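You operate a simulated robot arm through the tools that you are given. There is no shell and no other tool.

The job below is to be done with a simulated robot arm. You get a single attempt, and the scene is never put back.

Task
Mains on, feed ZERO, and set both lower flows by the cards.
Fine: each lower blue case gets the flow on the card in its pocket.
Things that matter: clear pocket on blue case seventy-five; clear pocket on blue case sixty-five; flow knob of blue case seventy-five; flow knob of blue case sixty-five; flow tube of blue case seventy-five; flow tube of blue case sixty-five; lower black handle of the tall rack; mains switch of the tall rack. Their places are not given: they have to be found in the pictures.

Only the result counts: the job must be done as asked and must still hold three seconds after the hand-in. Knocking over, shifting, dropping, spilling or breaking anything else fails it.

Robot
A 7-joint arm with a three-finger gripper, fixed in place. Base frame: the origin is at the foot of the arm, x ahead of it, y to its left, z up. Readings come in mm, rad, newtons and seconds.
Its first joint turns from -2.897 to 2.897 rad. Payload 2.69 kg.
The TCP is the grasp point between the finger pads, 30 mm short of the fingertips. In the tool frame z runs along the fingers and y along their closing line. The gripper opens to 128 mm. The gripper's body begins 117 mm behind the TCP.
Orientation is that of the tool frame in the base frame, as [roll, pitch, yaw] about the fixed x, y, z axes, in that order (R = Rz(yaw) Ry(pitch) Rx(roll)). With the fingers straight down and closing along the base's y, the tool's x points along the base's -x, its y along +y and its z along -z.

Tools
- The arm moves only by the tool jog_arm. Its argument "rows" is a list of rows, each a list of 7 numbers: the shift along the tool's x, y, z in units of 25 mm (1.0 is 25 mm), then the turn, a rotation vector about the tool's x, y, z in units of 6 degrees (1.0 is 6 degrees), then the finger opening in mm, from 0 to 128. In form: [[tx, ty, tz, wx, wy, wz, jaw], ...]. A call has 1 to 20 rows; each row shifts and turns the commanded pose from where the row before left it, along the tool's axes as they then stand. A call with a number of a shift or a turn outside -1 to 1 is refused whole. Each row takes 0.2 s and may step no farther than 50 mm and 0.15 rad from the row before; otherwise, or with a gripper value out of range, the whole call is refused. A pose out of reach is approached as far as the arm can. The call stops where the force on the tool passes 70 N (or 10 N more than at its start, if that is more) or the arm is blocked; 0.2 s more then pass. The fingers move at their own pace and stop on an object; they squeeze with about 26 N. The grip force told is the motor's: it shows also when the fingers shut on nothing. Time passes only in rows, and 0.2 s behind the last, so rows that do not move let the fingers close. It gives the time, the measured TCP pose, the force on the tool (base axes), the opening and the grip force at its end, in the units of the frame above (readings bear some noise), with the torque about the TCP (base axes, N m) and any sound that the robot's microphone picked up.
- Cameras (640 x 400 px; columns grow to the right, rows downward): "scene" is fixed at [48.7, 649.4, 1333.6]; the picture's right is [-0.36, -0.93, 0.00], its down [-0.46, 0.18, -0.87] and it looks along [0.81, -0.32, -0.50] (base axes); focal length 319 px, centre (320, 200). "wrist" rides on the gripper at [58, 54, -131] in the tool frame; the picture's right is [-0.68, 0.74, 0.00], its down [-0.62, -0.57, -0.55] and it looks along [-0.40, -0.37, 0.84] (tool axes); focal length 234 px, centre (320, 200).
- grab_frame(camera): a new picture of that camera. No time passes.
- raise_lower(by): slides the trunk up (or, below 0, down) by that many mm; the arm rides with it, the base frame stays. It gives what a move gives, with no picture.
- locate(camera, pixels): for up to 12 pixels [column, row] of the newest picture of that camera ("zoom" is the newest enlarged one), the place [x, y, z] in the base frame of the surface seen there, good to about 2 mm. No time passes.
- inspect(camera, box): a new picture of the part [left, top, right, bottom] of that camera's present view, enlarged. No time passes.
- finish_job(): hands the job in; it is judged then, once.

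Unless the task says otherwise, let go and move clear before handing in.

The tools are called as name(argument=value, ...) on one line, values as JSON. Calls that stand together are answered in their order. jog_arm: Moves the arm, as the interface text tells. Its arguments: {"type":"object","properties":{"rows":{"type":"array","items":{"type":"array","items":{"type":"number"}}}},"required":["rows"]} The other tools are called the same way: raise_lower (by) slides the trunk up or down; grab_frame (camera) takes a picture; locate (camera, pixels) gives the place of the surface under pixels of a picture; inspect (camera, box) takes an enlarged picture of a part of a camera's view; finish_job () hands the job in.

At the start:

```text
clock: 0.0
tcp_pos: [420.8, 466.2, 1129.9]
orientation: [-3.141, 0.0, 3.141]
force: [0.5, 0.0, -0.2]
torque: [-0.02, -0.01, -0.02]
gripper_width: 128.0
gripper_force: 0.1
trunk travel left (down, up): [-150.0, 200.0]
```

scene: 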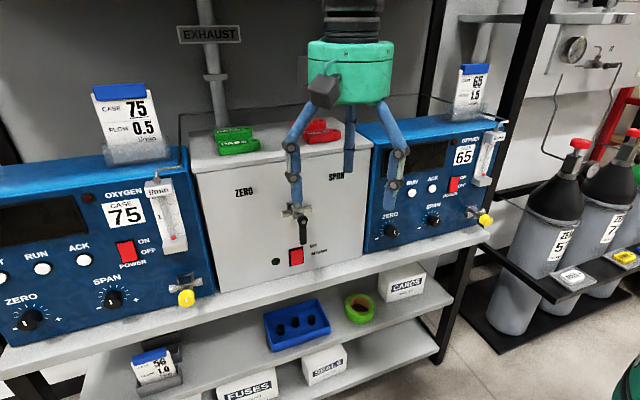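
wrist: 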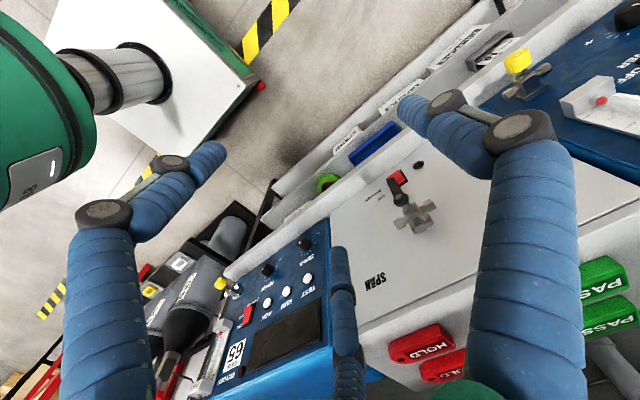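

The scene shows blue case 75 on the left and blue case 65 on the right, with the white box (valve handle, red switch) between them. I'll enlarge the parts that matter first.

inspect(camera="scene", box=[80, 80, 220, 180])

inspect(camera="scene", box=[360, 60, 520, 250])

inspect(camera="scene", box=[220, 150, 380, 280])

inspect(camera="scene", box=[80, 170, 220, 320])

```text
4.00 times, centred on (150, 130) of scene
```

zoom: 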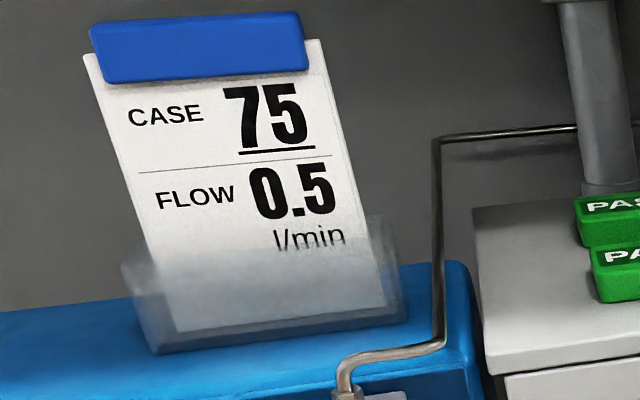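

```text
2.11 times, centred on (440, 155) of scene
```

zoom: 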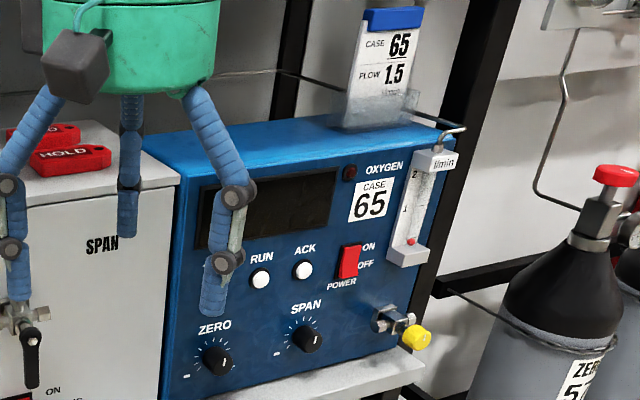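

```text
3.08 times, centred on (300, 215) of scene
```

zoom: 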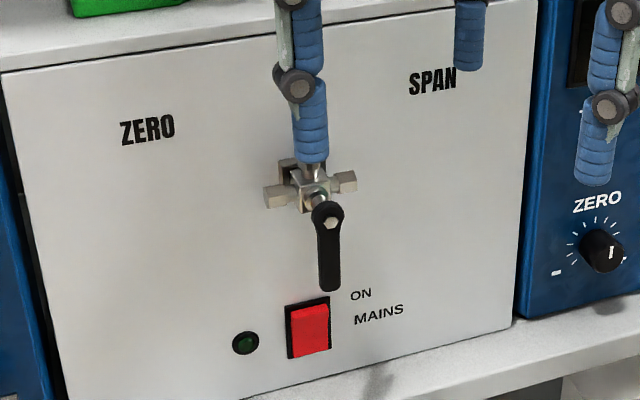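

```text
2.67 times, centred on (150, 245) of scene
```

zoom: 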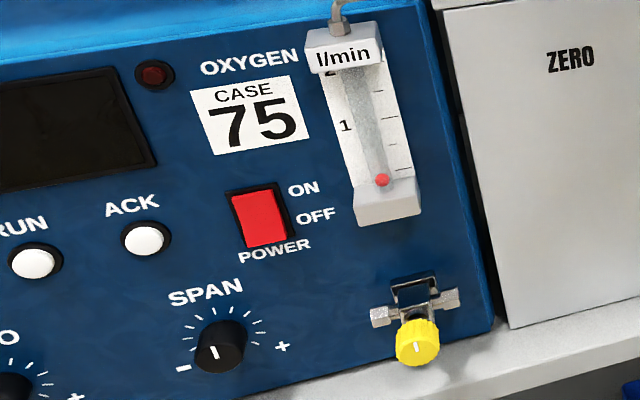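

The cards read 0.5 for case 75 and 1.5 for case 65. The flow knobs look like the yellow ones below the tubes, and the black valve handle points down between ZERO on the left and SPAN on the right. I'll locate these features now.

inspect(camera="scene", box=[260, 180, 340, 280])

inspect(camera="scene", box=[430, 60, 510, 110])

locate(camera="scene", pixels=[[186, 299], [185, 297], [485, 221], [303, 215], [305, 240], [297, 257], [243, 192], [335, 177], [276, 262], [230, 260], [350, 240], [220, 180]])

```text
4.00 times, centred on (300, 230) of scene
```

zoom: 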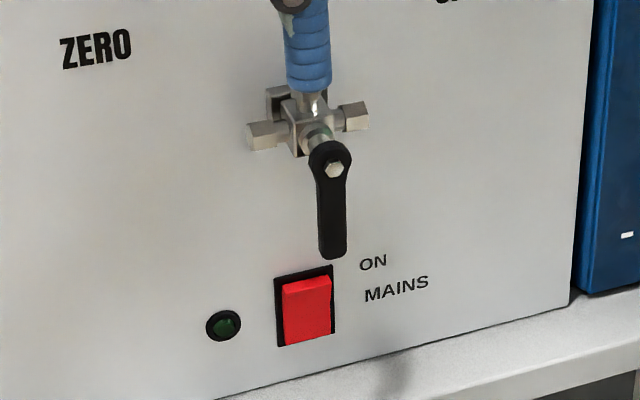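

```text
8.00 times, centred on (470, 85) of scene
```

zoom: 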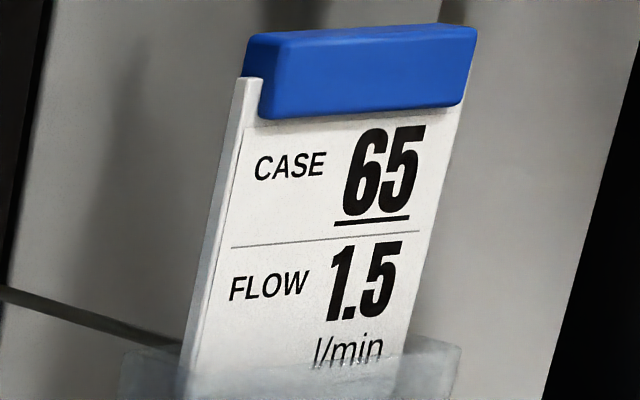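

```text
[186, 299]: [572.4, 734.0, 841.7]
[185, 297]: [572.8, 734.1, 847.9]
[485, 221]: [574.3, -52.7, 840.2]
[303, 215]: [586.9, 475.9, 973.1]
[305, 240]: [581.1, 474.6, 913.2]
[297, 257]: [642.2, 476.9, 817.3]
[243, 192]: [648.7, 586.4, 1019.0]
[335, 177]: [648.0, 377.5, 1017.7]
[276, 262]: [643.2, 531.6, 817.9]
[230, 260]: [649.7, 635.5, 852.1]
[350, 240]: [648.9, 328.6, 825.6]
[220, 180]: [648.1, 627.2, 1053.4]
```

Case fronts face -x: the white panel is at x≈648, the yellow knobs are near x≈573 and z≈841, and the lever is near x≈582. I'll zoom in on both knobs, both tubes and the gripper for finer geometry.

inspect(camera="scene", box=[150, 170, 214, 310])

inspect(camera="scene", box=[455, 120, 505, 240])

inspect(camera="scene", box=[160, 265, 220, 315])

locate(camera="zoom", pixels=[[280, 345], [245, 340], [315, 345], [280, 310], [260, 230], [300, 250], [180, 250], [360, 220], [100, 150], [450, 150], [270, 200], [500, 350]])

locate(camera="scene", pixels=[[302, 221], [303, 243], [303, 234], [301, 254], [298, 250], [295, 262], [240, 285], [320, 290], [296, 195], [388, 200], [349, 165], [350, 100]])

```text
2.86 times, centred on (182, 240) of scene
```

zoom: 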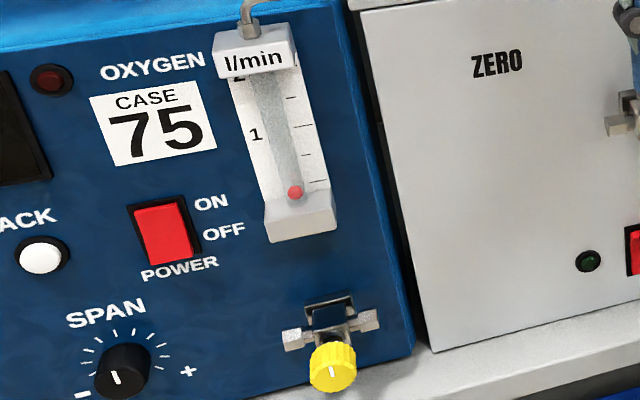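

```text
3.33 times, centred on (480, 180) of scene
```

zoom: 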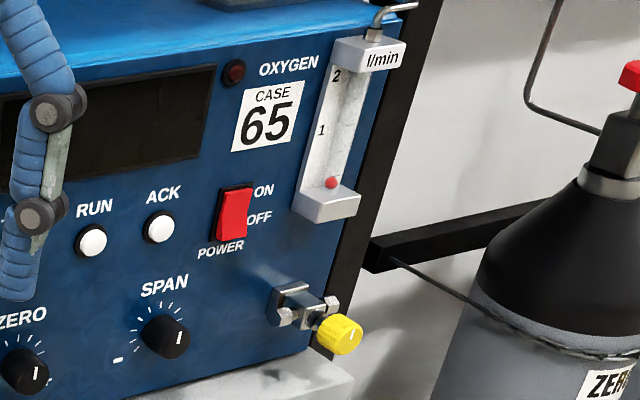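

```text
8.00 times, centred on (190, 290) of scene
```

zoom: 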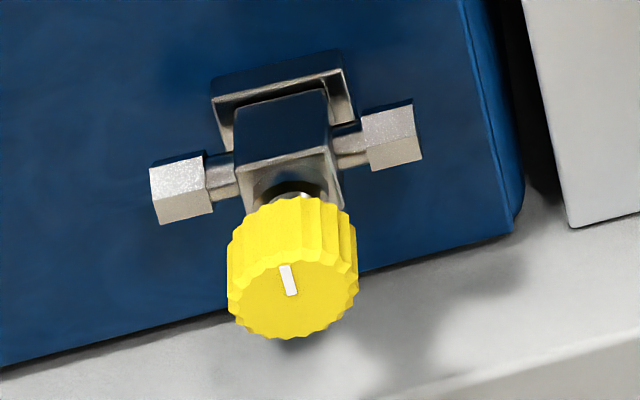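

```text
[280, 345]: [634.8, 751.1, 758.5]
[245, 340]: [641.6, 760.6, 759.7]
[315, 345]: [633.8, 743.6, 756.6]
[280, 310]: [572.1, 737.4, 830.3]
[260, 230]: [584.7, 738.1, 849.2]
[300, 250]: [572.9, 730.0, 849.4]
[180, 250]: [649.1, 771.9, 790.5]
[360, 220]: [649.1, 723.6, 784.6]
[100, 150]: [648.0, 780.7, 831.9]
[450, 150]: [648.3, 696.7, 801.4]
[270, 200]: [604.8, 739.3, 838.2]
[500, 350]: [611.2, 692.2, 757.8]
```

```text
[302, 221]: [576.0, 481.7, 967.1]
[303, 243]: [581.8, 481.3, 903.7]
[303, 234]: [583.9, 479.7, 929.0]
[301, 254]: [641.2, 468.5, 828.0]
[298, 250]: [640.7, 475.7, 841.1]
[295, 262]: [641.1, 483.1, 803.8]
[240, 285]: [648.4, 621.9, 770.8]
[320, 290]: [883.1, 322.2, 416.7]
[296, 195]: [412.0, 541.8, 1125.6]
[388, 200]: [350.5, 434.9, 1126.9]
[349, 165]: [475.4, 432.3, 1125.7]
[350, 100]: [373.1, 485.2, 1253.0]
```

The three fingers seem to sit around the TCP, at about (412,542), (350,435) and (475,432), which doesn't match a plain two-finger gripper. I'll close the jaw in place and look at the resulting shape.

jog_arm(rows=[[0, 0, 0, 0, 0, 0, 0], [0, 0, 0, 0, 0, 0, 0], [0, 0, 0, 0, 0, 0, 0], [0, 0, 0, 0, 0, 0, 0]])

grab_frame(camera="scene")

grab_frame(camera="wrist")

inspect(camera="scene", box=[280, 20, 420, 240])

```text
clock: 1.0
tcp_pos: [420.9, 466.8, 1130.7]
orientation: [-3.141, 0.001, 3.14]
force: [-0.2, 0.7, 0.5]
torque: [0.0, -0.02, -0.01]
gripper_width: 1.9
gripper_force: 25.8
trunk travel left (down, up): [-150.0, 200.0]
```

```text
taken
```

scene: 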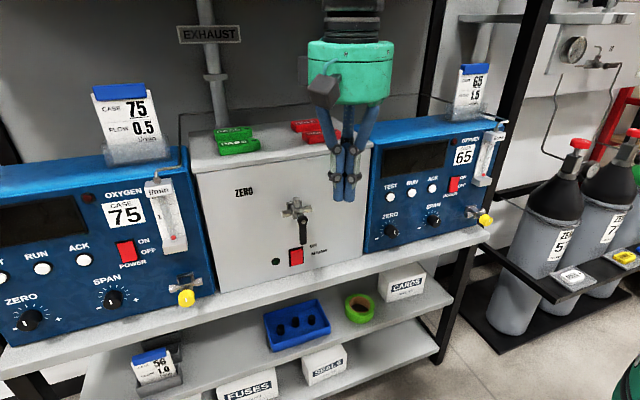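

```text
taken
```

wrist: 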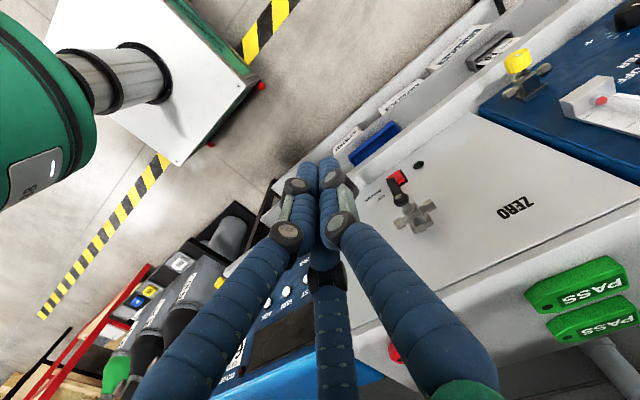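

```text
1.82 times, centred on (350, 130) of scene
```

zoom: 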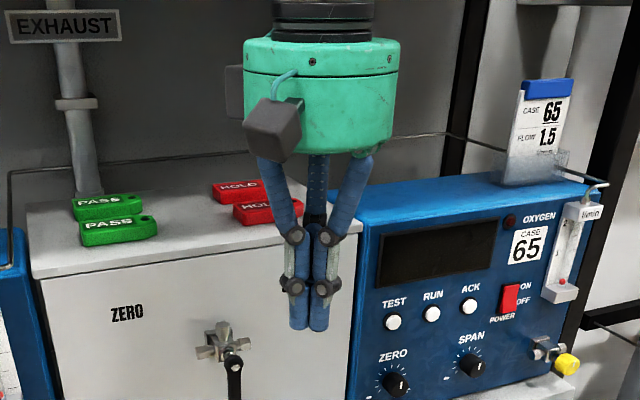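

Closed, the fingers form one slim bundle near the TCP axis, which is good for pushing. I'll measure the bundle and then turn the tool to point along +x.

locate(camera="zoom", pixels=[[300, 320], [318, 325], [298, 285], [326, 285], [308, 300], [322, 100], [270, 130], [390, 130], [232, 346], [233, 380], [225, 340], [206, 350]])

jog_arm(rows=[[0, 0, 0, 0, -1, 0, 0], [0, 0, 0, 0, -1, 0, 0], [0, 0, 0, 0, -1, 0, 0], [0, 0, 0, 0, -1, 0, 0], [0, 0, 0, 0, -1, 0, 0]])

```text
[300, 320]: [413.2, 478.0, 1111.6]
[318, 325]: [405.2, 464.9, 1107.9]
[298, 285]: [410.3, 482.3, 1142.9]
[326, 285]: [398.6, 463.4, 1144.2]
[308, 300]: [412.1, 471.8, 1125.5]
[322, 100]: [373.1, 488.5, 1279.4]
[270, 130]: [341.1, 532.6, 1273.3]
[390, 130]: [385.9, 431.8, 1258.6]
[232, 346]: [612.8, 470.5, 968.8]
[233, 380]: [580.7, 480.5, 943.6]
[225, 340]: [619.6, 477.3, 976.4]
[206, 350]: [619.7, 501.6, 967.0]
```

```text
clock: 2.2
tcp_pos: [421.6, 467.2, 1129.8]
orientation: [-3.141, 0.525, -3.141]
force: [0.6, 0.2, -0.8]
torque: [0.01, -0.02, 0.01]
gripper_width: 2.4
gripper_force: 25.7
trunk travel left (down, up): [-150.0, 200.0]
```

The tilt is going the right way: pitch is +0.525 and the tool z is leaning toward +x. I'll complete the 90°.

jog_arm(rows=[[0, 0, 0, 0, -1, 0, 0], [0, 0, 0, 0, -1, 0, 0], [0, 0, 0, 0, -1, 0, 0], [0, 0, 0, 0, -1, 0, 0], [0, 0, 0, 0, -1, 0, 0], [0, 0, 0, 0, -1, 0, 0], [0, 0, 0, 0, -1, 0, 0], [0, 0, 0, 0, -1, 0, 0], [0, 0, 0, 0, -1, 0, 0], [0, 0, 0, 0, -1, 0, 0], [0, 0, 0, 0, 0, 0, 0]])

grab_frame(camera="scene")

grab_frame(camera="wrist")

```text
clock: 4.6
tcp_pos: [420.7, 467.8, 1129.9]
orientation: [0.085, 1.57, 0.085]
force: [-0.1, -0.4, -0.4]
torque: [-0.01, -0.01, -0.03]
gripper_width: 2.2
gripper_force: 25.6
trunk travel left (down, up): [-150.0, 200.0]
```

```text
taken
```

scene: 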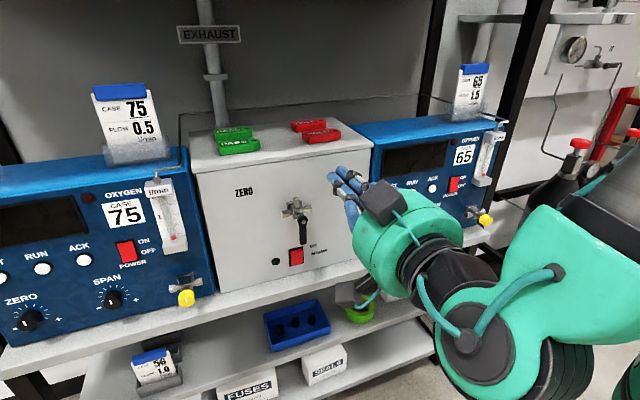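

```text
taken
```

wrist: 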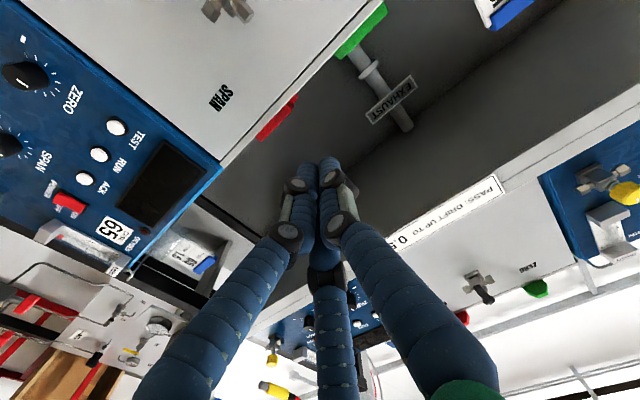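

The tool now points along +x, with tool x down and tool y to the left (+Y), and nothing was touched. I'll lower it in front of the mains switch, aiming at the upper half at z≈836 and y≈476.

jog_arm(rows=[[1, 0, 0, 0, 0, 0, 0], [1, 0, 0, 0, 0, 0, 0], [1, 0, 0, 0, 0, 0, 0], [1, 0, 0, 0, 0, 0, 0], [1, 0.1, 0, 0, 0, 0, 0], [1, 0.1, 0, 0, 0, 0, 0], [1, 0.13, 0, 0, 0, 0, 0], [1, 0, 0, 0, 0, 0, 0], [1, 0, 0, 0, 0, 0, 0], [1, 0, 0, 0, 0, 0, 0], [1, 0, 0, 0, 0, 0, 0], [0.76, 0, 0, 0, 0, 0, 0], [0, 0, 0, 0, 0, 0, 0]])

grab_frame(camera="scene")

grab_frame(camera="wrist")

```text
clock: 7.4
tcp_pos: [420.7, 476.2, 834.1]
orientation: [1.333, 1.57, 1.332]
force: [0.0, -0.1, -1.1]
torque: [0.01, 0.0, 0.01]
gripper_width: 2.5
gripper_force: 26.2
trunk travel left (down, up): [-150.0, 200.0]
```

```text
taken
```

scene: 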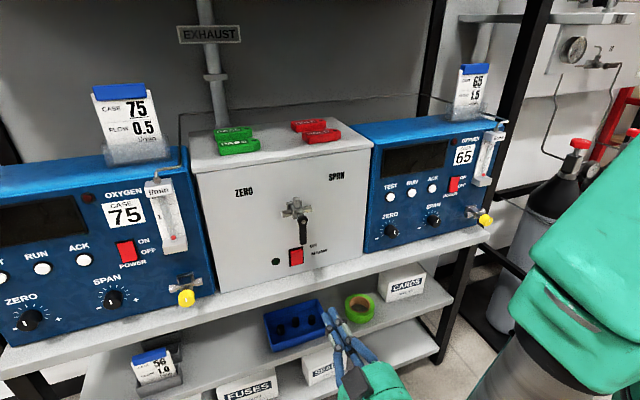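

```text
taken
```

wrist: 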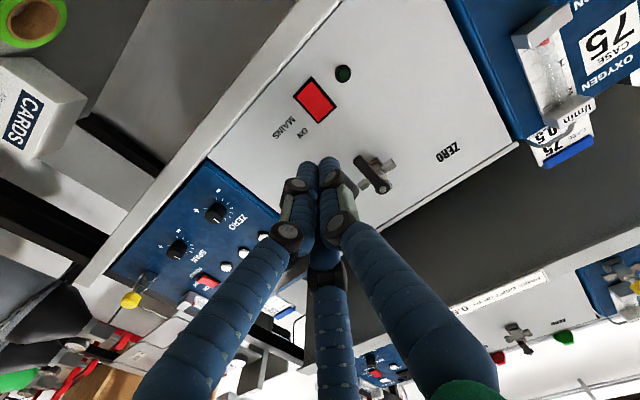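

The gripper is now low and in front of the rack, with the switch at wrist pixel (315,100). I'll look at the switch and lever more closely before pressing.

inspect(camera="wrist", box=[270, 50, 410, 200])

inspect(camera="scene", box=[270, 190, 330, 275])

locate(camera="zoom", pixels=[[290, 285], [330, 280], [335, 320], [290, 345], [260, 350], [308, 210], [312, 260], [308, 180], [294, 180], [318, 255], [340, 250], [302, 255]])

```text
2.67 times, centred on (340, 125) of wrist
```

zoom: 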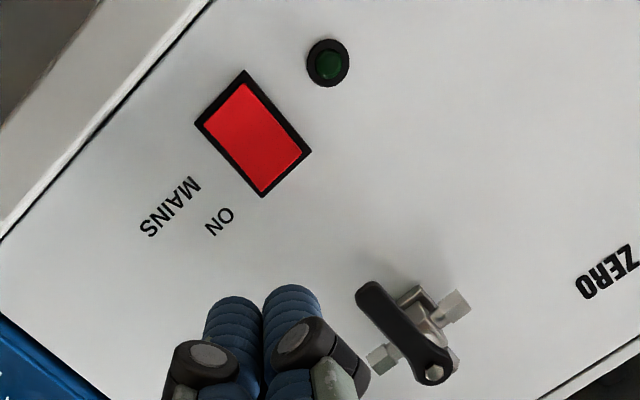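

```text
4.71 times, centred on (300, 232) of scene
```

zoom: 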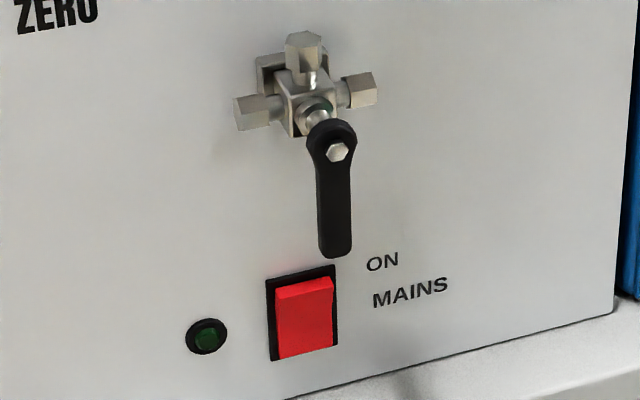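

```text
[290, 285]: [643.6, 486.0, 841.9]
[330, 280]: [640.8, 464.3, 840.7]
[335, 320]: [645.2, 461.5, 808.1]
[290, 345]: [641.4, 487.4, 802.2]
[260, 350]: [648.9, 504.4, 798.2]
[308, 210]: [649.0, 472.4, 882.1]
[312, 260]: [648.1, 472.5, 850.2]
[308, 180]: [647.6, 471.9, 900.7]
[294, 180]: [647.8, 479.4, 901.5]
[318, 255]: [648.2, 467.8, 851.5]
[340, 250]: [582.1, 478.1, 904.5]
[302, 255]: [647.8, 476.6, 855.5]
```

The rocker spans z≈800–843 and y≈464–488, and its top stands proud, so I'll press the top. I'll advance to just short of it and then go in small steps.

jog_arm(rows=[[0, 0, 1, 0, 0, 0, 0], [0, 0, 1, 0, 0, 0, 0], [0, 0, 1, 0, 0, 0, 0], [0, 0, 1, 0, 0, 0, 0], [0, 0, 1, 0, 0, 0, 0], [0, 0, 1, 0, 0, 0, 0], [0, 0, 0.8, 0, 0, 0, 0], [0, 0, 0, 0, 0, 0, 0]])

grab_frame(camera="wrist")

inspect(camera="scene", box=[240, 180, 380, 290])

```text
clock: 9.2
tcp_pos: [591.0, 475.5, 836.6]
orientation: [-2.01, 1.57, -2.011]
force: [-0.5, -0.1, 0.5]
torque: [0.03, 0.0, 0.01]
gripper_width: 2.2
gripper_force: 26.1
trunk travel left (down, up): [-150.0, 200.0]
```

```text
taken
```

wrist: 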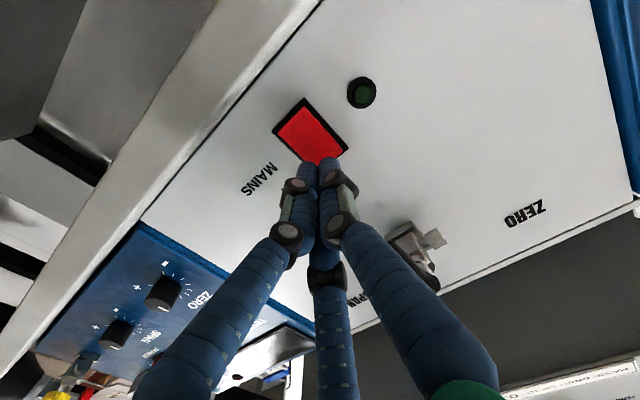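

```text
3.64 times, centred on (310, 235) of scene
```

zoom: 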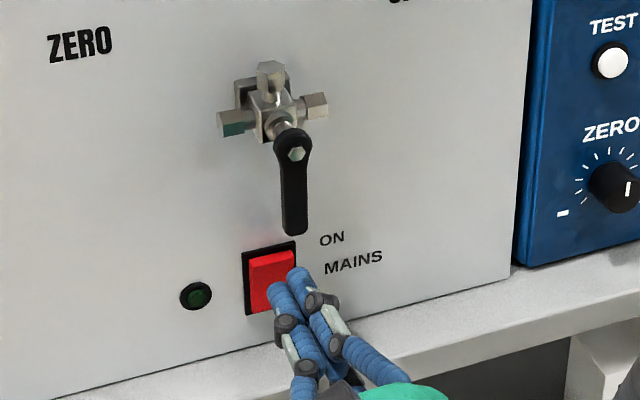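

The fingertips are about 20 mm in front of the rocker and lined up with its upper part. I'll press forward in small steps.

jog_arm(rows=[[0, 0, 0.3, 0, 0, 0, 0], [0, 0, 0.2, 0, 0, 0, 0], [0, 0, 0.15, 0, 0, 0, 0], [0, 0, 0.15, 0, 0, 0, 0], [0, 0, 0.1, 0, 0, 0, 0], [0, 0, 0, 0, 0, 0, 0]])

inspect(camera="scene", box=[240, 180, 380, 290])

grab_frame(camera="wrist")

```text
clock: 10.6
tcp_pos: [613.1, 474.8, 836.7]
orientation: [0.802, 1.57, 0.801]
force: [-0.9, -0.4, -0.8]
torque: [-0.01, 0.01, -0.03]
gripper_width: 2.2
gripper_force: 25.7
trunk travel left (down, up): [-150.0, 200.0]
```

```text
3.64 times, centred on (310, 235) of scene
```

zoom: 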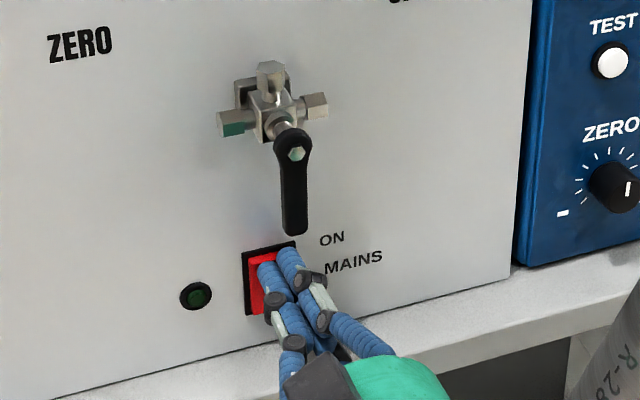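

```text
taken
```

wrist: 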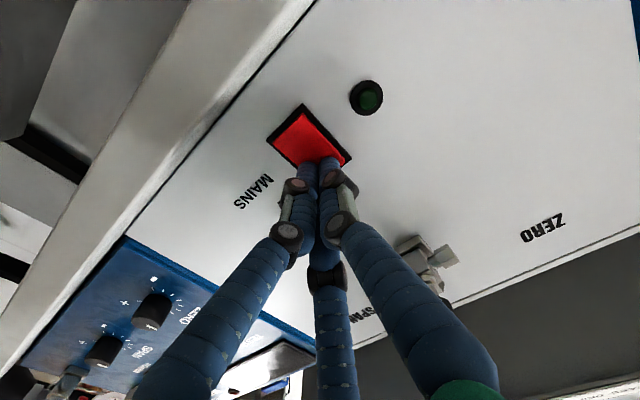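

No force yet with the TCP at x=613, though the tips are at the rocker face. I'll press on in small steps.

jog_arm(rows=[[0, 0, 0.1, 0, 0, 0, 0], [0, 0, 0.1, 0, 0, 0, 0], [0, 0, 0.1, 0, 0, 0, 0], [0, 0, 0, 0, 0, 0, 0]])

inspect(camera="scene", box=[240, 180, 380, 290])

```text
clock: 11.3
tcp_pos: [613.9, 475.1, 835.3]
orientation: [-1.274, 1.567, -1.269]
force: [-41.3, -6.0, 18.1]
torque: [-0.14, 0.06, -0.37]
gripper_width: 5.9
gripper_force: 26.0
trunk travel left (down, up): [-150.0, 200.0]
stopped in row 3: the force on the tool passed its limit at 78 N (the readings are from after the stop); the commanded pose is now the measured one
```

```text
3.64 times, centred on (310, 235) of scene
```

zoom: 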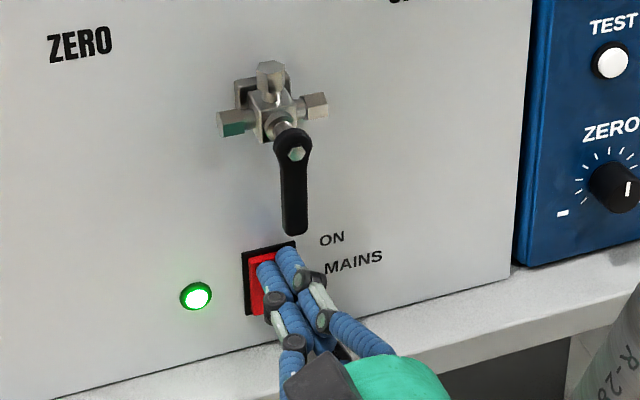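

The green lamp is lit, so mains is on. I'll back straight off and then re-measure the lever.

jog_arm(rows=[[0, 0, -0.3, 0, 0, 0, 0], [0, 0, -1, 0, 0, 0, 0], [0, 0, -1, 0, 0, 0, 0], [0, 0, -1, 0, 0, 0, 0], [0, 0, -1, 0, 0, 0, 0], [0, 0, 0, 0, 0, 0, 0]])

grab_frame(camera="scene")

inspect(camera="scene", box=[280, 195, 330, 255])

```text
clock: 12.7
tcp_pos: [508.5, 474.1, 833.3]
orientation: [-1.91, 1.567, -1.905]
force: [-0.3, -0.2, 0.6]
torque: [0.01, 0.0, -0.01]
gripper_width: 2.1
gripper_force: 31.5
trunk travel left (down, up): [-150.0, 200.0]
```

```text
taken
```

scene: 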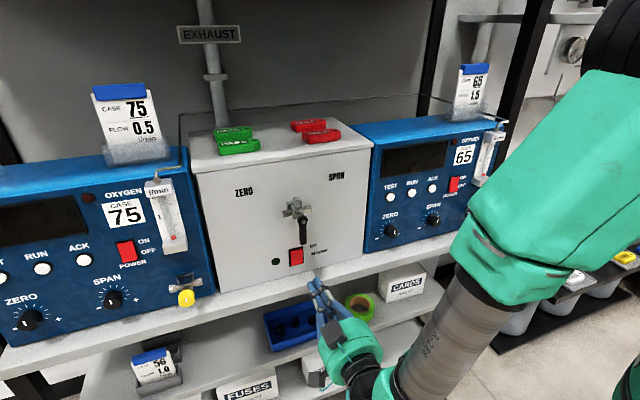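

```text
6.67 times, centred on (305, 225) of scene
```

zoom: 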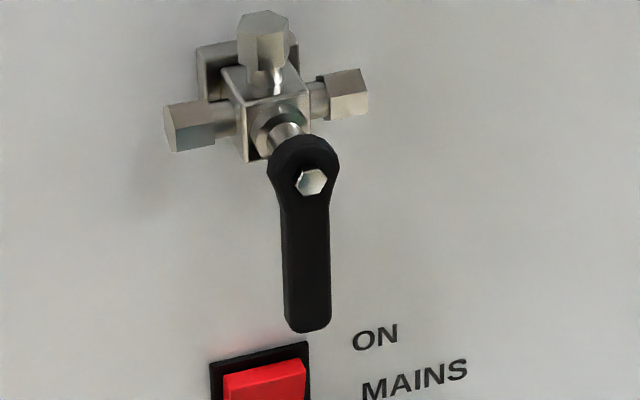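

The green lamp at (276,261) looks dark again, so I'll check the switch state.

inspect(camera="scene", box=[262, 240, 322, 275])

inspect(camera="wrist", box=[260, 50, 420, 200])

```text
10.67 times, centred on (292, 258) of scene
```

zoom: 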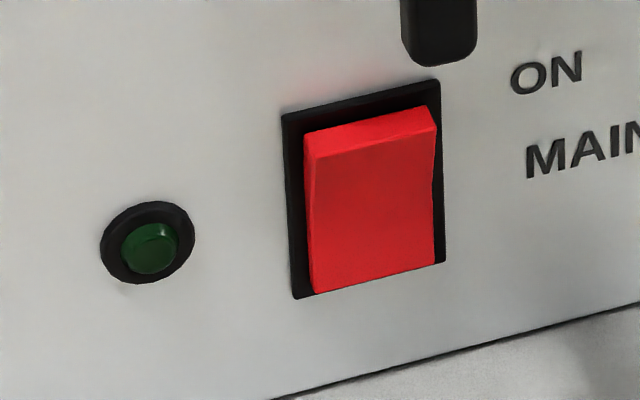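

```text
2.67 times, centred on (340, 125) of wrist
```

zoom: 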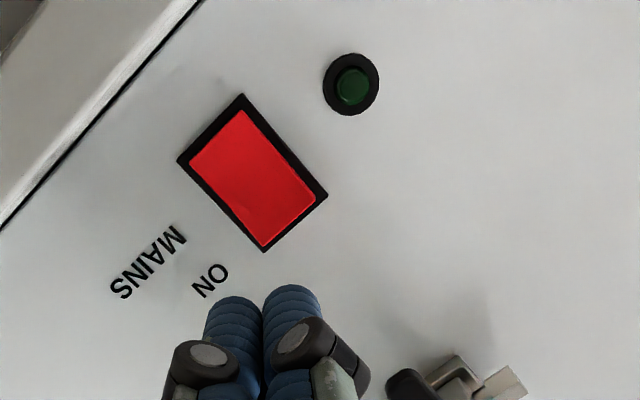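

The rocker sprang back to OFF, so the first press was probably too close to the pivot at z≈822. I'll press again nearer the top edge, at z≈845, and hold it briefly.

jog_arm(rows=[[-0.46, 0.05, 1, 0, 0, 0, 0], [0, 0, 1, 0, 0, 0, 0], [0, 0, 1, 0, 0, 0, 0], [0, 0, 1, 0, 0, 0, 0], [0, 0, 0.15, 0, 0, 0, 0], [0, 0, 0.1, 0, 0, 0, 0], [0, 0, 0.1, 0, 0, 0, 0], [0, 0, 0.08, 0, 0, 0, 0], [0, 0, 0.08, 0, 0, 0, 0], [0, 0, 0.08, 0, 0, 0, 0], [0, 0, 0, 0, 0, 0, 0]])

inspect(camera="scene", box=[262, 225, 322, 275])

```text
clock: 14.7
tcp_pos: [615.4, 476.0, 847.4]
orientation: [-1.485, 1.563, -1.476]
force: [-39.2, -8.1, 19.4]
torque: [-0.21, 0.11, -0.44]
gripper_width: 1.8
gripper_force: 31.2
trunk travel left (down, up): [-150.0, 200.0]
stopped in row 9: the force on the tool passed its limit at 75 N (the readings are from after the stop); the commanded pose is now the measured one
```

```text
8.00 times, centred on (292, 250) of scene
```

zoom: 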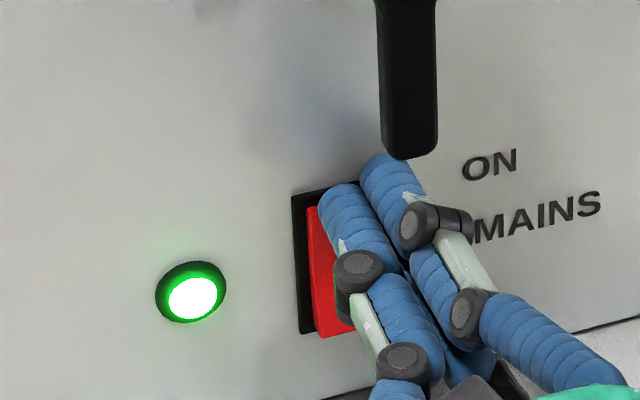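

The lamp is on again and the rocker's lower part now stands out. I'll back off and check that it holds.

jog_arm(rows=[[0, 0, -0.2, 0, 0, 0, 0], [0, 0, -0.5, 0, 0, 0, 0], [0, 0, -0.5, 0, 0, 0, 0], [0, 0, 0, 0, 0, 0, 0]])

inspect(camera="scene", box=[262, 225, 322, 275])

```text
clock: 15.7
tcp_pos: [586.5, 476.1, 844.5]
orientation: [-1.976, 1.564, -1.973]
force: [-0.2, 0.5, 0.2]
torque: [-0.01, 0.02, -0.01]
gripper_width: 2.3
gripper_force: 31.4
trunk travel left (down, up): [-150.0, 200.0]
```

```text
8.00 times, centred on (292, 250) of scene
```

zoom: 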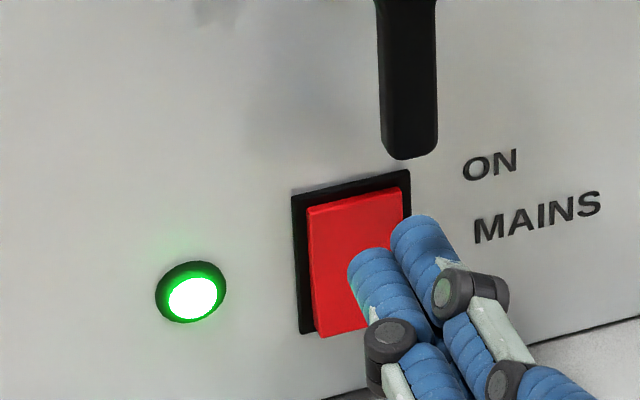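

The rocker latched and the lamp stays on. I'll back off and measure the lever.

jog_arm(rows=[[0, 0, -1, 0, 0, 0, 0], [0, 0, -1, 0, 0, 0, 0], [0, 0, -1, 0, 0, 0, 0], [0, 0, -1, 0, 0, 0, 0], [0, 0, 0, 0, 0, 0, 0]])

inspect(camera="scene", box=[280, 195, 330, 255])

locate(camera="zoom", pixels=[[312, 182], [308, 225], [306, 260], [308, 310], [290, 280], [324, 280], [280, 170], [332, 165], [190, 130], [345, 95], [265, 45], [305, 145]])

grab_frame(camera="scene")

```text
clock: 16.9
tcp_pos: [487.0, 475.1, 844.4]
orientation: [-1.948, 1.563, -1.941]
force: [0.5, 0.0, -1.0]
torque: [0.01, 0.0, -0.01]
gripper_width: 1.9
gripper_force: 31.4
trunk travel left (down, up): [-150.0, 200.0]
```

```text
6.67 times, centred on (305, 225) of scene
```

zoom: 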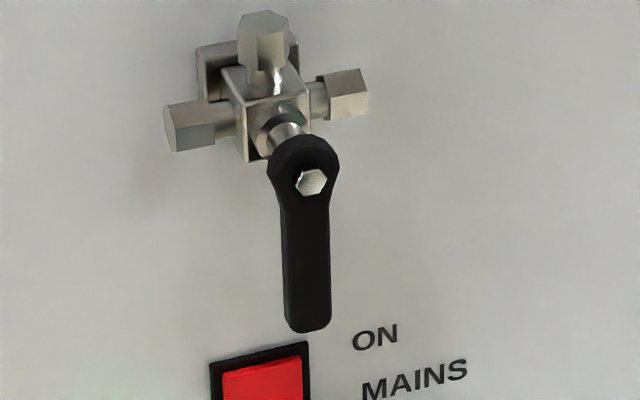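

```text
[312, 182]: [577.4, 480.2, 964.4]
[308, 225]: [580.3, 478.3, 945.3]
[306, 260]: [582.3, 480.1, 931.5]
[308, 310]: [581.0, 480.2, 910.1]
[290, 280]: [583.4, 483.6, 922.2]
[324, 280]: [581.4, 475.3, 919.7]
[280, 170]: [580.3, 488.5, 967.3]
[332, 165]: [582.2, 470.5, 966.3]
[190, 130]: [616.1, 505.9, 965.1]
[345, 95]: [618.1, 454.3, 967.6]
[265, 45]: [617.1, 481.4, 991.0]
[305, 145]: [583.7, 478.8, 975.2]
```

```text
taken
```

scene: 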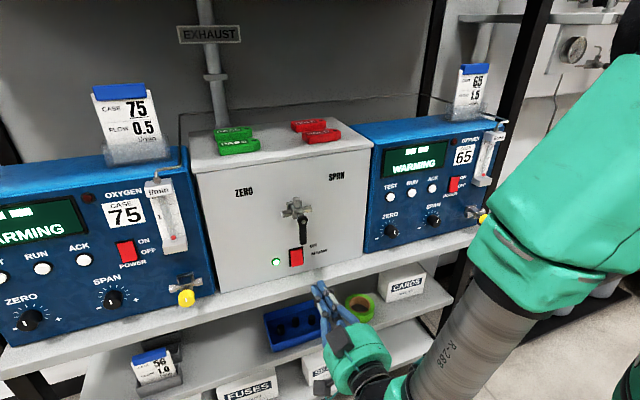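

The case displays now read WARMING. The lever hub is at y≈479.5, z≈964 and its tip is at z≈905, x≈577–590. I'll place the closed fingers on its right side at y≈432, z≈919.

jog_arm(rows=[[-1, -0.6, 0, 0, 0, 0, 0], [-1, -0.6, 0, 0, 0, 0, 0], [-1, -0.55, 0, 0, 0, 0, 0], [0, 0, 1, 0, 0, 0, 0], [0, 0, 1, 0, 0, 0, 0], [0, 0, 1, 0, 0, 0, 0], [0, 0, 0.24, 0, 0, 0, 0], [0, 0, 0, 0, 0, 0, 0]])

inspect(camera="scene", box=[240, 180, 380, 290])

grab_frame(camera="wrist")

```text
clock: 18.7
tcp_pos: [569.2, 433.2, 919.4]
orientation: [-2.009, 1.562, -2.004]
force: [0.8, -0.7, 0.0]
torque: [-0.01, 0.0, 0.0]
gripper_width: 2.2
gripper_force: 32.1
trunk travel left (down, up): [-150.0, 200.0]
```

```text
3.64 times, centred on (310, 235) of scene
```

zoom: 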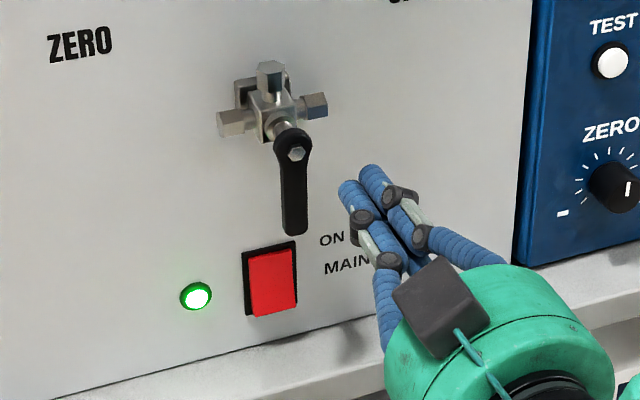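

```text
taken
```

wrist: 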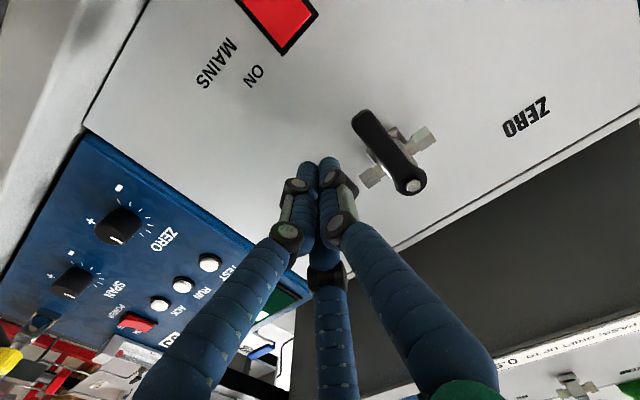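

The fingers are to the right of the lever at its depth. I'll push left to contact and begin the arc.

jog_arm(rows=[[0, 0.5, 0, 0, 0, 0, 0], [0, 0.5, 0, 0, 0, 0, 0], [0.1, 0.35, 0, 0, 0, 0, 0], [0.05, 0.3, 0, 0, 0, 0, 0], [0, 0.26, 0, 0, 0, 0, 0], [0, 0, 0, 0, 0, 0, 0]])

inspect(camera="scene", box=[240, 180, 380, 290])

```text
clock: 20.1
tcp_pos: [566.8, 480.2, 915.6]
orientation: [-1.994, 1.564, -1.989]
force: [-0.3, 0.8, -1.4]
torque: [0.01, 0.04, 0.0]
gripper_width: 2.1
gripper_force: 31.2
trunk travel left (down, up): [-150.0, 200.0]
```

```text
3.64 times, centred on (310, 235) of scene
```

zoom: 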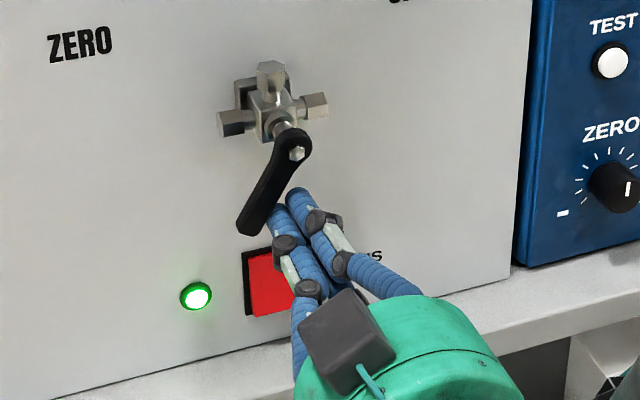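

The lever is swinging left with hardly any force. I'll continue along the arc up toward horizontal.

jog_arm(rows=[[-0.03, 0.35, 0, 0, 0, 0, 0], [-0.09, 0.35, 0, 0, 0, 0, 0], [-0.12, 0.23, 0, 0, 0, 0, 0], [-0.12, 0.22, 0, 0, 0, 0, 0], [-0.18, 0.19, 0, 0, 0, 0, 0], [-0.18, 0.18, 0, 0, 0, 0, 0], [0, 0, 0, 0, 0, 0, 0]])

inspect(camera="scene", box=[240, 180, 380, 290])

```text
clock: 21.7
tcp_pos: [567.7, 519.3, 932.9]
orientation: [-1.969, 1.565, -1.963]
force: [-0.3, 0.0, 0.8]
torque: [-0.02, 0.01, 0.0]
gripper_width: 2.0
gripper_force: 31.3
trunk travel left (down, up): [-150.0, 200.0]
```

```text
3.64 times, centred on (310, 235) of scene
```

zoom: 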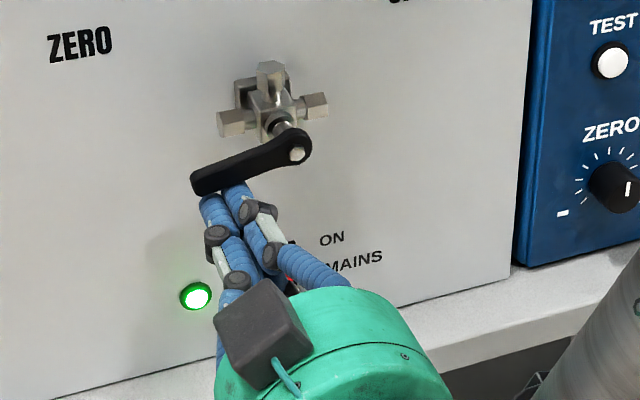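

The lever is nearly horizontal toward ZERO. I'll measure its angle before the last bit.

locate(camera="zoom", pixels=[[298, 153], [200, 183], [225, 173], [265, 162], [205, 190], [240, 110]])

```text
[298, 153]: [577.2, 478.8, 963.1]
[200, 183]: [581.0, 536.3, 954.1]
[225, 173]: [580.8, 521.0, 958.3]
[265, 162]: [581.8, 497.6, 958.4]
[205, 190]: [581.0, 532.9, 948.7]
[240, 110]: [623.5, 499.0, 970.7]
```

The lever is about 8° short of horizontal, so I'll nudge it up a few millimetres and watch for a stop.

jog_arm(rows=[[-0.12, 0.06, 0, 0, 0, 0, 0], [-0.1, 0.03, 0, 0, 0, 0, 0], [0, 0, 0, 0, 0, 0, 0]])

inspect(camera="scene", box=[260, 195, 330, 245])

locate(camera="zoom", pixels=[[382, 205], [350, 215], [300, 220], [250, 230], [220, 240], [200, 245], [230, 255], [230, 220]])

```text
clock: 22.5
tcp_pos: [568.0, 520.8, 938.4]
orientation: [-1.98, 1.564, -1.971]
force: [0.1, -0.6, -1.3]
torque: [0.03, 0.01, -0.01]
gripper_width: 2.3
gripper_force: 31.3
trunk travel left (down, up): [-150.0, 200.0]
```

```text
8.00 times, centred on (295, 220) of scene
```

zoom: 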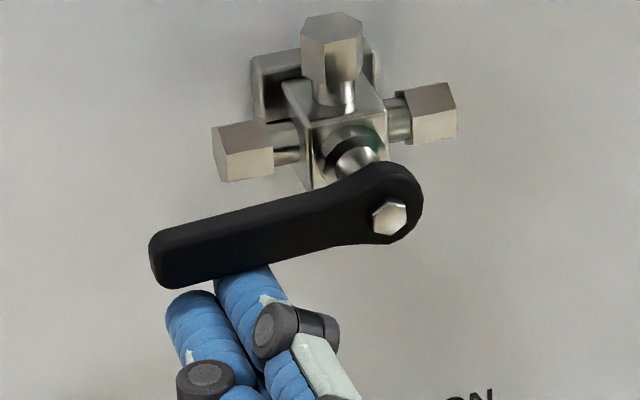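

```text
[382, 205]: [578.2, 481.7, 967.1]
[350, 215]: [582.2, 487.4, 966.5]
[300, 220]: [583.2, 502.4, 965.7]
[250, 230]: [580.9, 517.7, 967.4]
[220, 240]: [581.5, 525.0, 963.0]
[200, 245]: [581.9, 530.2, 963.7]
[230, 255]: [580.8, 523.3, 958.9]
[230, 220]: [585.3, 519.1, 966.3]
```

The lever projects as horizontal within about 1°, parallel to the port line. I'll move the fingers down and away, and then check the lever and the flow tubes.

jog_arm(rows=[[0.5, 0, 0, 0, 0, 0, 0], [0.5, 0, -0.5, 0, 0, 0, 0], [0, 0, -1, 0, 0, 0, 0], [0, 0, -1, 0, 0, 0, 0], [0, 0, -1, 0, 0, 0, 0], [0, 0, 0, 0, 0, 0, 0]])

grab_frame(camera="scene")

inspect(camera="scene", box=[260, 195, 330, 245])

inspect(camera="scene", box=[136, 165, 206, 265])

inspect(camera="scene", box=[455, 120, 515, 240])

```text
clock: 23.9
tcp_pos: [480.2, 519.0, 915.6]
orientation: [-1.944, 1.563, -1.938]
force: [0.0, -0.7, 0.2]
torque: [-0.02, 0.05, -0.01]
gripper_width: 2.1
gripper_force: 31.3
trunk travel left (down, up): [-150.0, 200.0]
```

```text
taken
```

scene: 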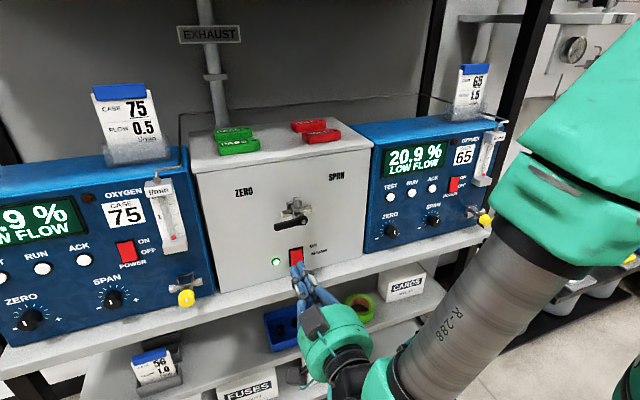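

```text
8.00 times, centred on (295, 220) of scene
```

zoom: 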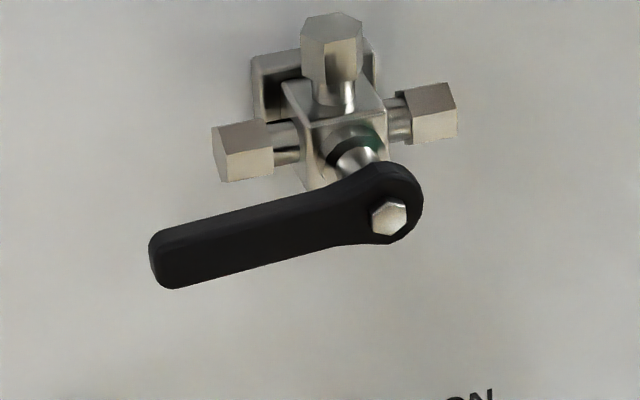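

```text
4.00 times, centred on (171, 215) of scene
```

zoom: 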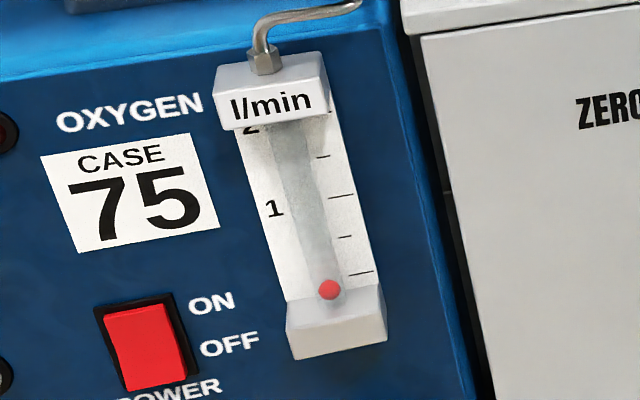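

```text
3.33 times, centred on (485, 180) of scene
```

zoom: 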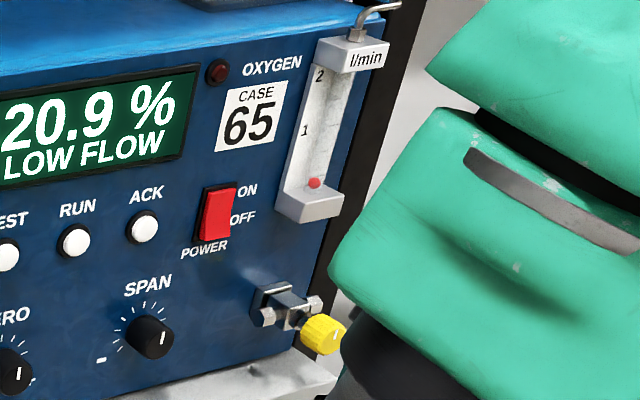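

Lever is at ZERO and the displays show 20.9 % LOW FLOW, with both balls at the bottom. I'll measure tube 75's scale and its knob.

inspect(camera="scene", box=[150, 180, 200, 260])

locate(camera="zoom", pixels=[[309, 268], [343, 251], [330, 222], [325, 188], [310, 156], [314, 118], [272, 198], [252, 133], [290, 200], [280, 170], [315, 310], [300, 230]])

locate(camera="scene", pixels=[[186, 302], [180, 302], [192, 302], [186, 296], [186, 306], [189, 291], [178, 296], [194, 295], [200, 320], [190, 330], [190, 335], [190, 285]])

```text
5.00 times, centred on (175, 220) of scene
```

zoom: 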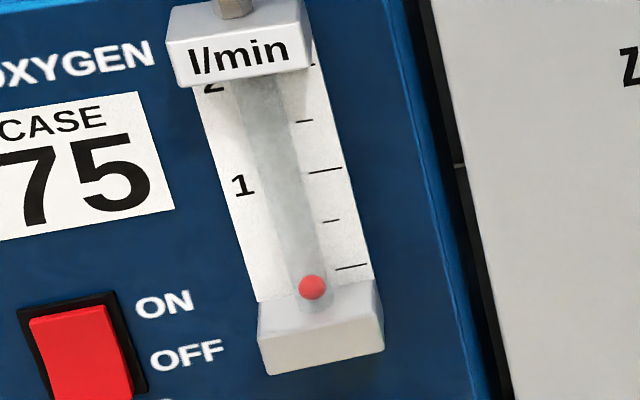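

```text
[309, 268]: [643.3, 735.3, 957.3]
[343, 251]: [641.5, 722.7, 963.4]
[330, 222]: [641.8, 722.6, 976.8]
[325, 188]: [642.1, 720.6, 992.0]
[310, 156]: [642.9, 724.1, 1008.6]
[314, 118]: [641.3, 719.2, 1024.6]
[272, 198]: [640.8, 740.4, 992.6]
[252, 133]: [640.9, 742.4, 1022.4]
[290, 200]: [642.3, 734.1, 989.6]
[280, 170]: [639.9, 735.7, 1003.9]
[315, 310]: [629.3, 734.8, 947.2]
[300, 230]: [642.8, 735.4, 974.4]
```

```text
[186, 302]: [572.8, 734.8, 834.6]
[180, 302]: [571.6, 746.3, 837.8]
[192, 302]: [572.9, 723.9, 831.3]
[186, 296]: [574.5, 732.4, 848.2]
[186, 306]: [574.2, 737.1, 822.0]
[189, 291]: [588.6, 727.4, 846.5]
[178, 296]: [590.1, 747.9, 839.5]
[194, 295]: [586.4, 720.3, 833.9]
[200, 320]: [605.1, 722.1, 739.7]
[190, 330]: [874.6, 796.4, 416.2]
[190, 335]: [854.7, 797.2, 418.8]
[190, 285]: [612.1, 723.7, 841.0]
```

The scale on tube 75 runs roughly z = 955 + 46·flow, so 0.5 sits near z≈978. Knob 75's axis is about y≈735, z≈834.5 with its face at x≈572. I'll move in front of it with the fingers opened to 70 mm.

jog_arm(rows=[[0, 0, -1, 0, 0, 0, 0], [0.36, 1, 0, 0, 0, 0, 0], [0.36, 1, 0, 0, 0, 0, 0], [0.36, 1, 0, 0, 0, 0, 70], [0.36, 1, 0, 0, 0, 0, 70], [0.36, 1, 0, 0, 0, 0, 70], [0.36, 1, 0, 0, 0, 0, 70], [0.36, 1, 0, 0, 0, 0, 70], [0.36, 1, 0, 0, 0, 0, 70], [0.36, 0.64, 0, 0, 0, 0, 70], [0, 0, 1, 0, 0, 0, 70], [0, 0, 0, 0, 0, 0, 70]])

grab_frame(camera="scene")

grab_frame(camera="wrist")

```text
clock: 26.5
tcp_pos: [478.5, 736.4, 832.0]
orientation: [-2.01, 1.565, -2.004]
force: [-0.4, 0.4, -1.1]
torque: [0.01, -0.01, 0.0]
gripper_width: 70.0
gripper_force: 0.1
trunk travel left (down, up): [-150.0, 200.0]
```

```text
taken
```

scene: 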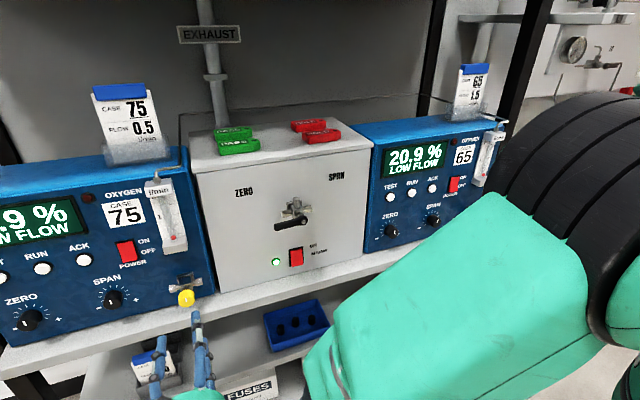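

```text
taken
```

wrist: 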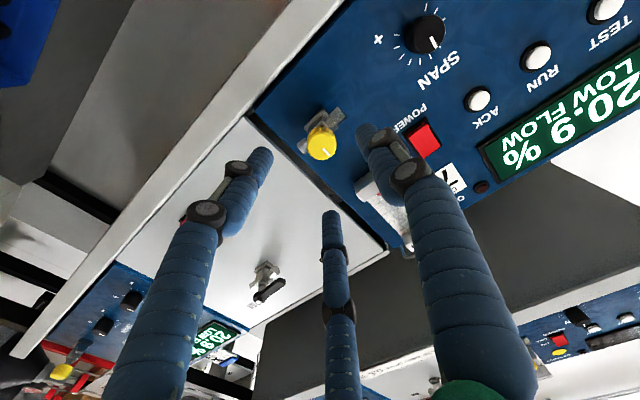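

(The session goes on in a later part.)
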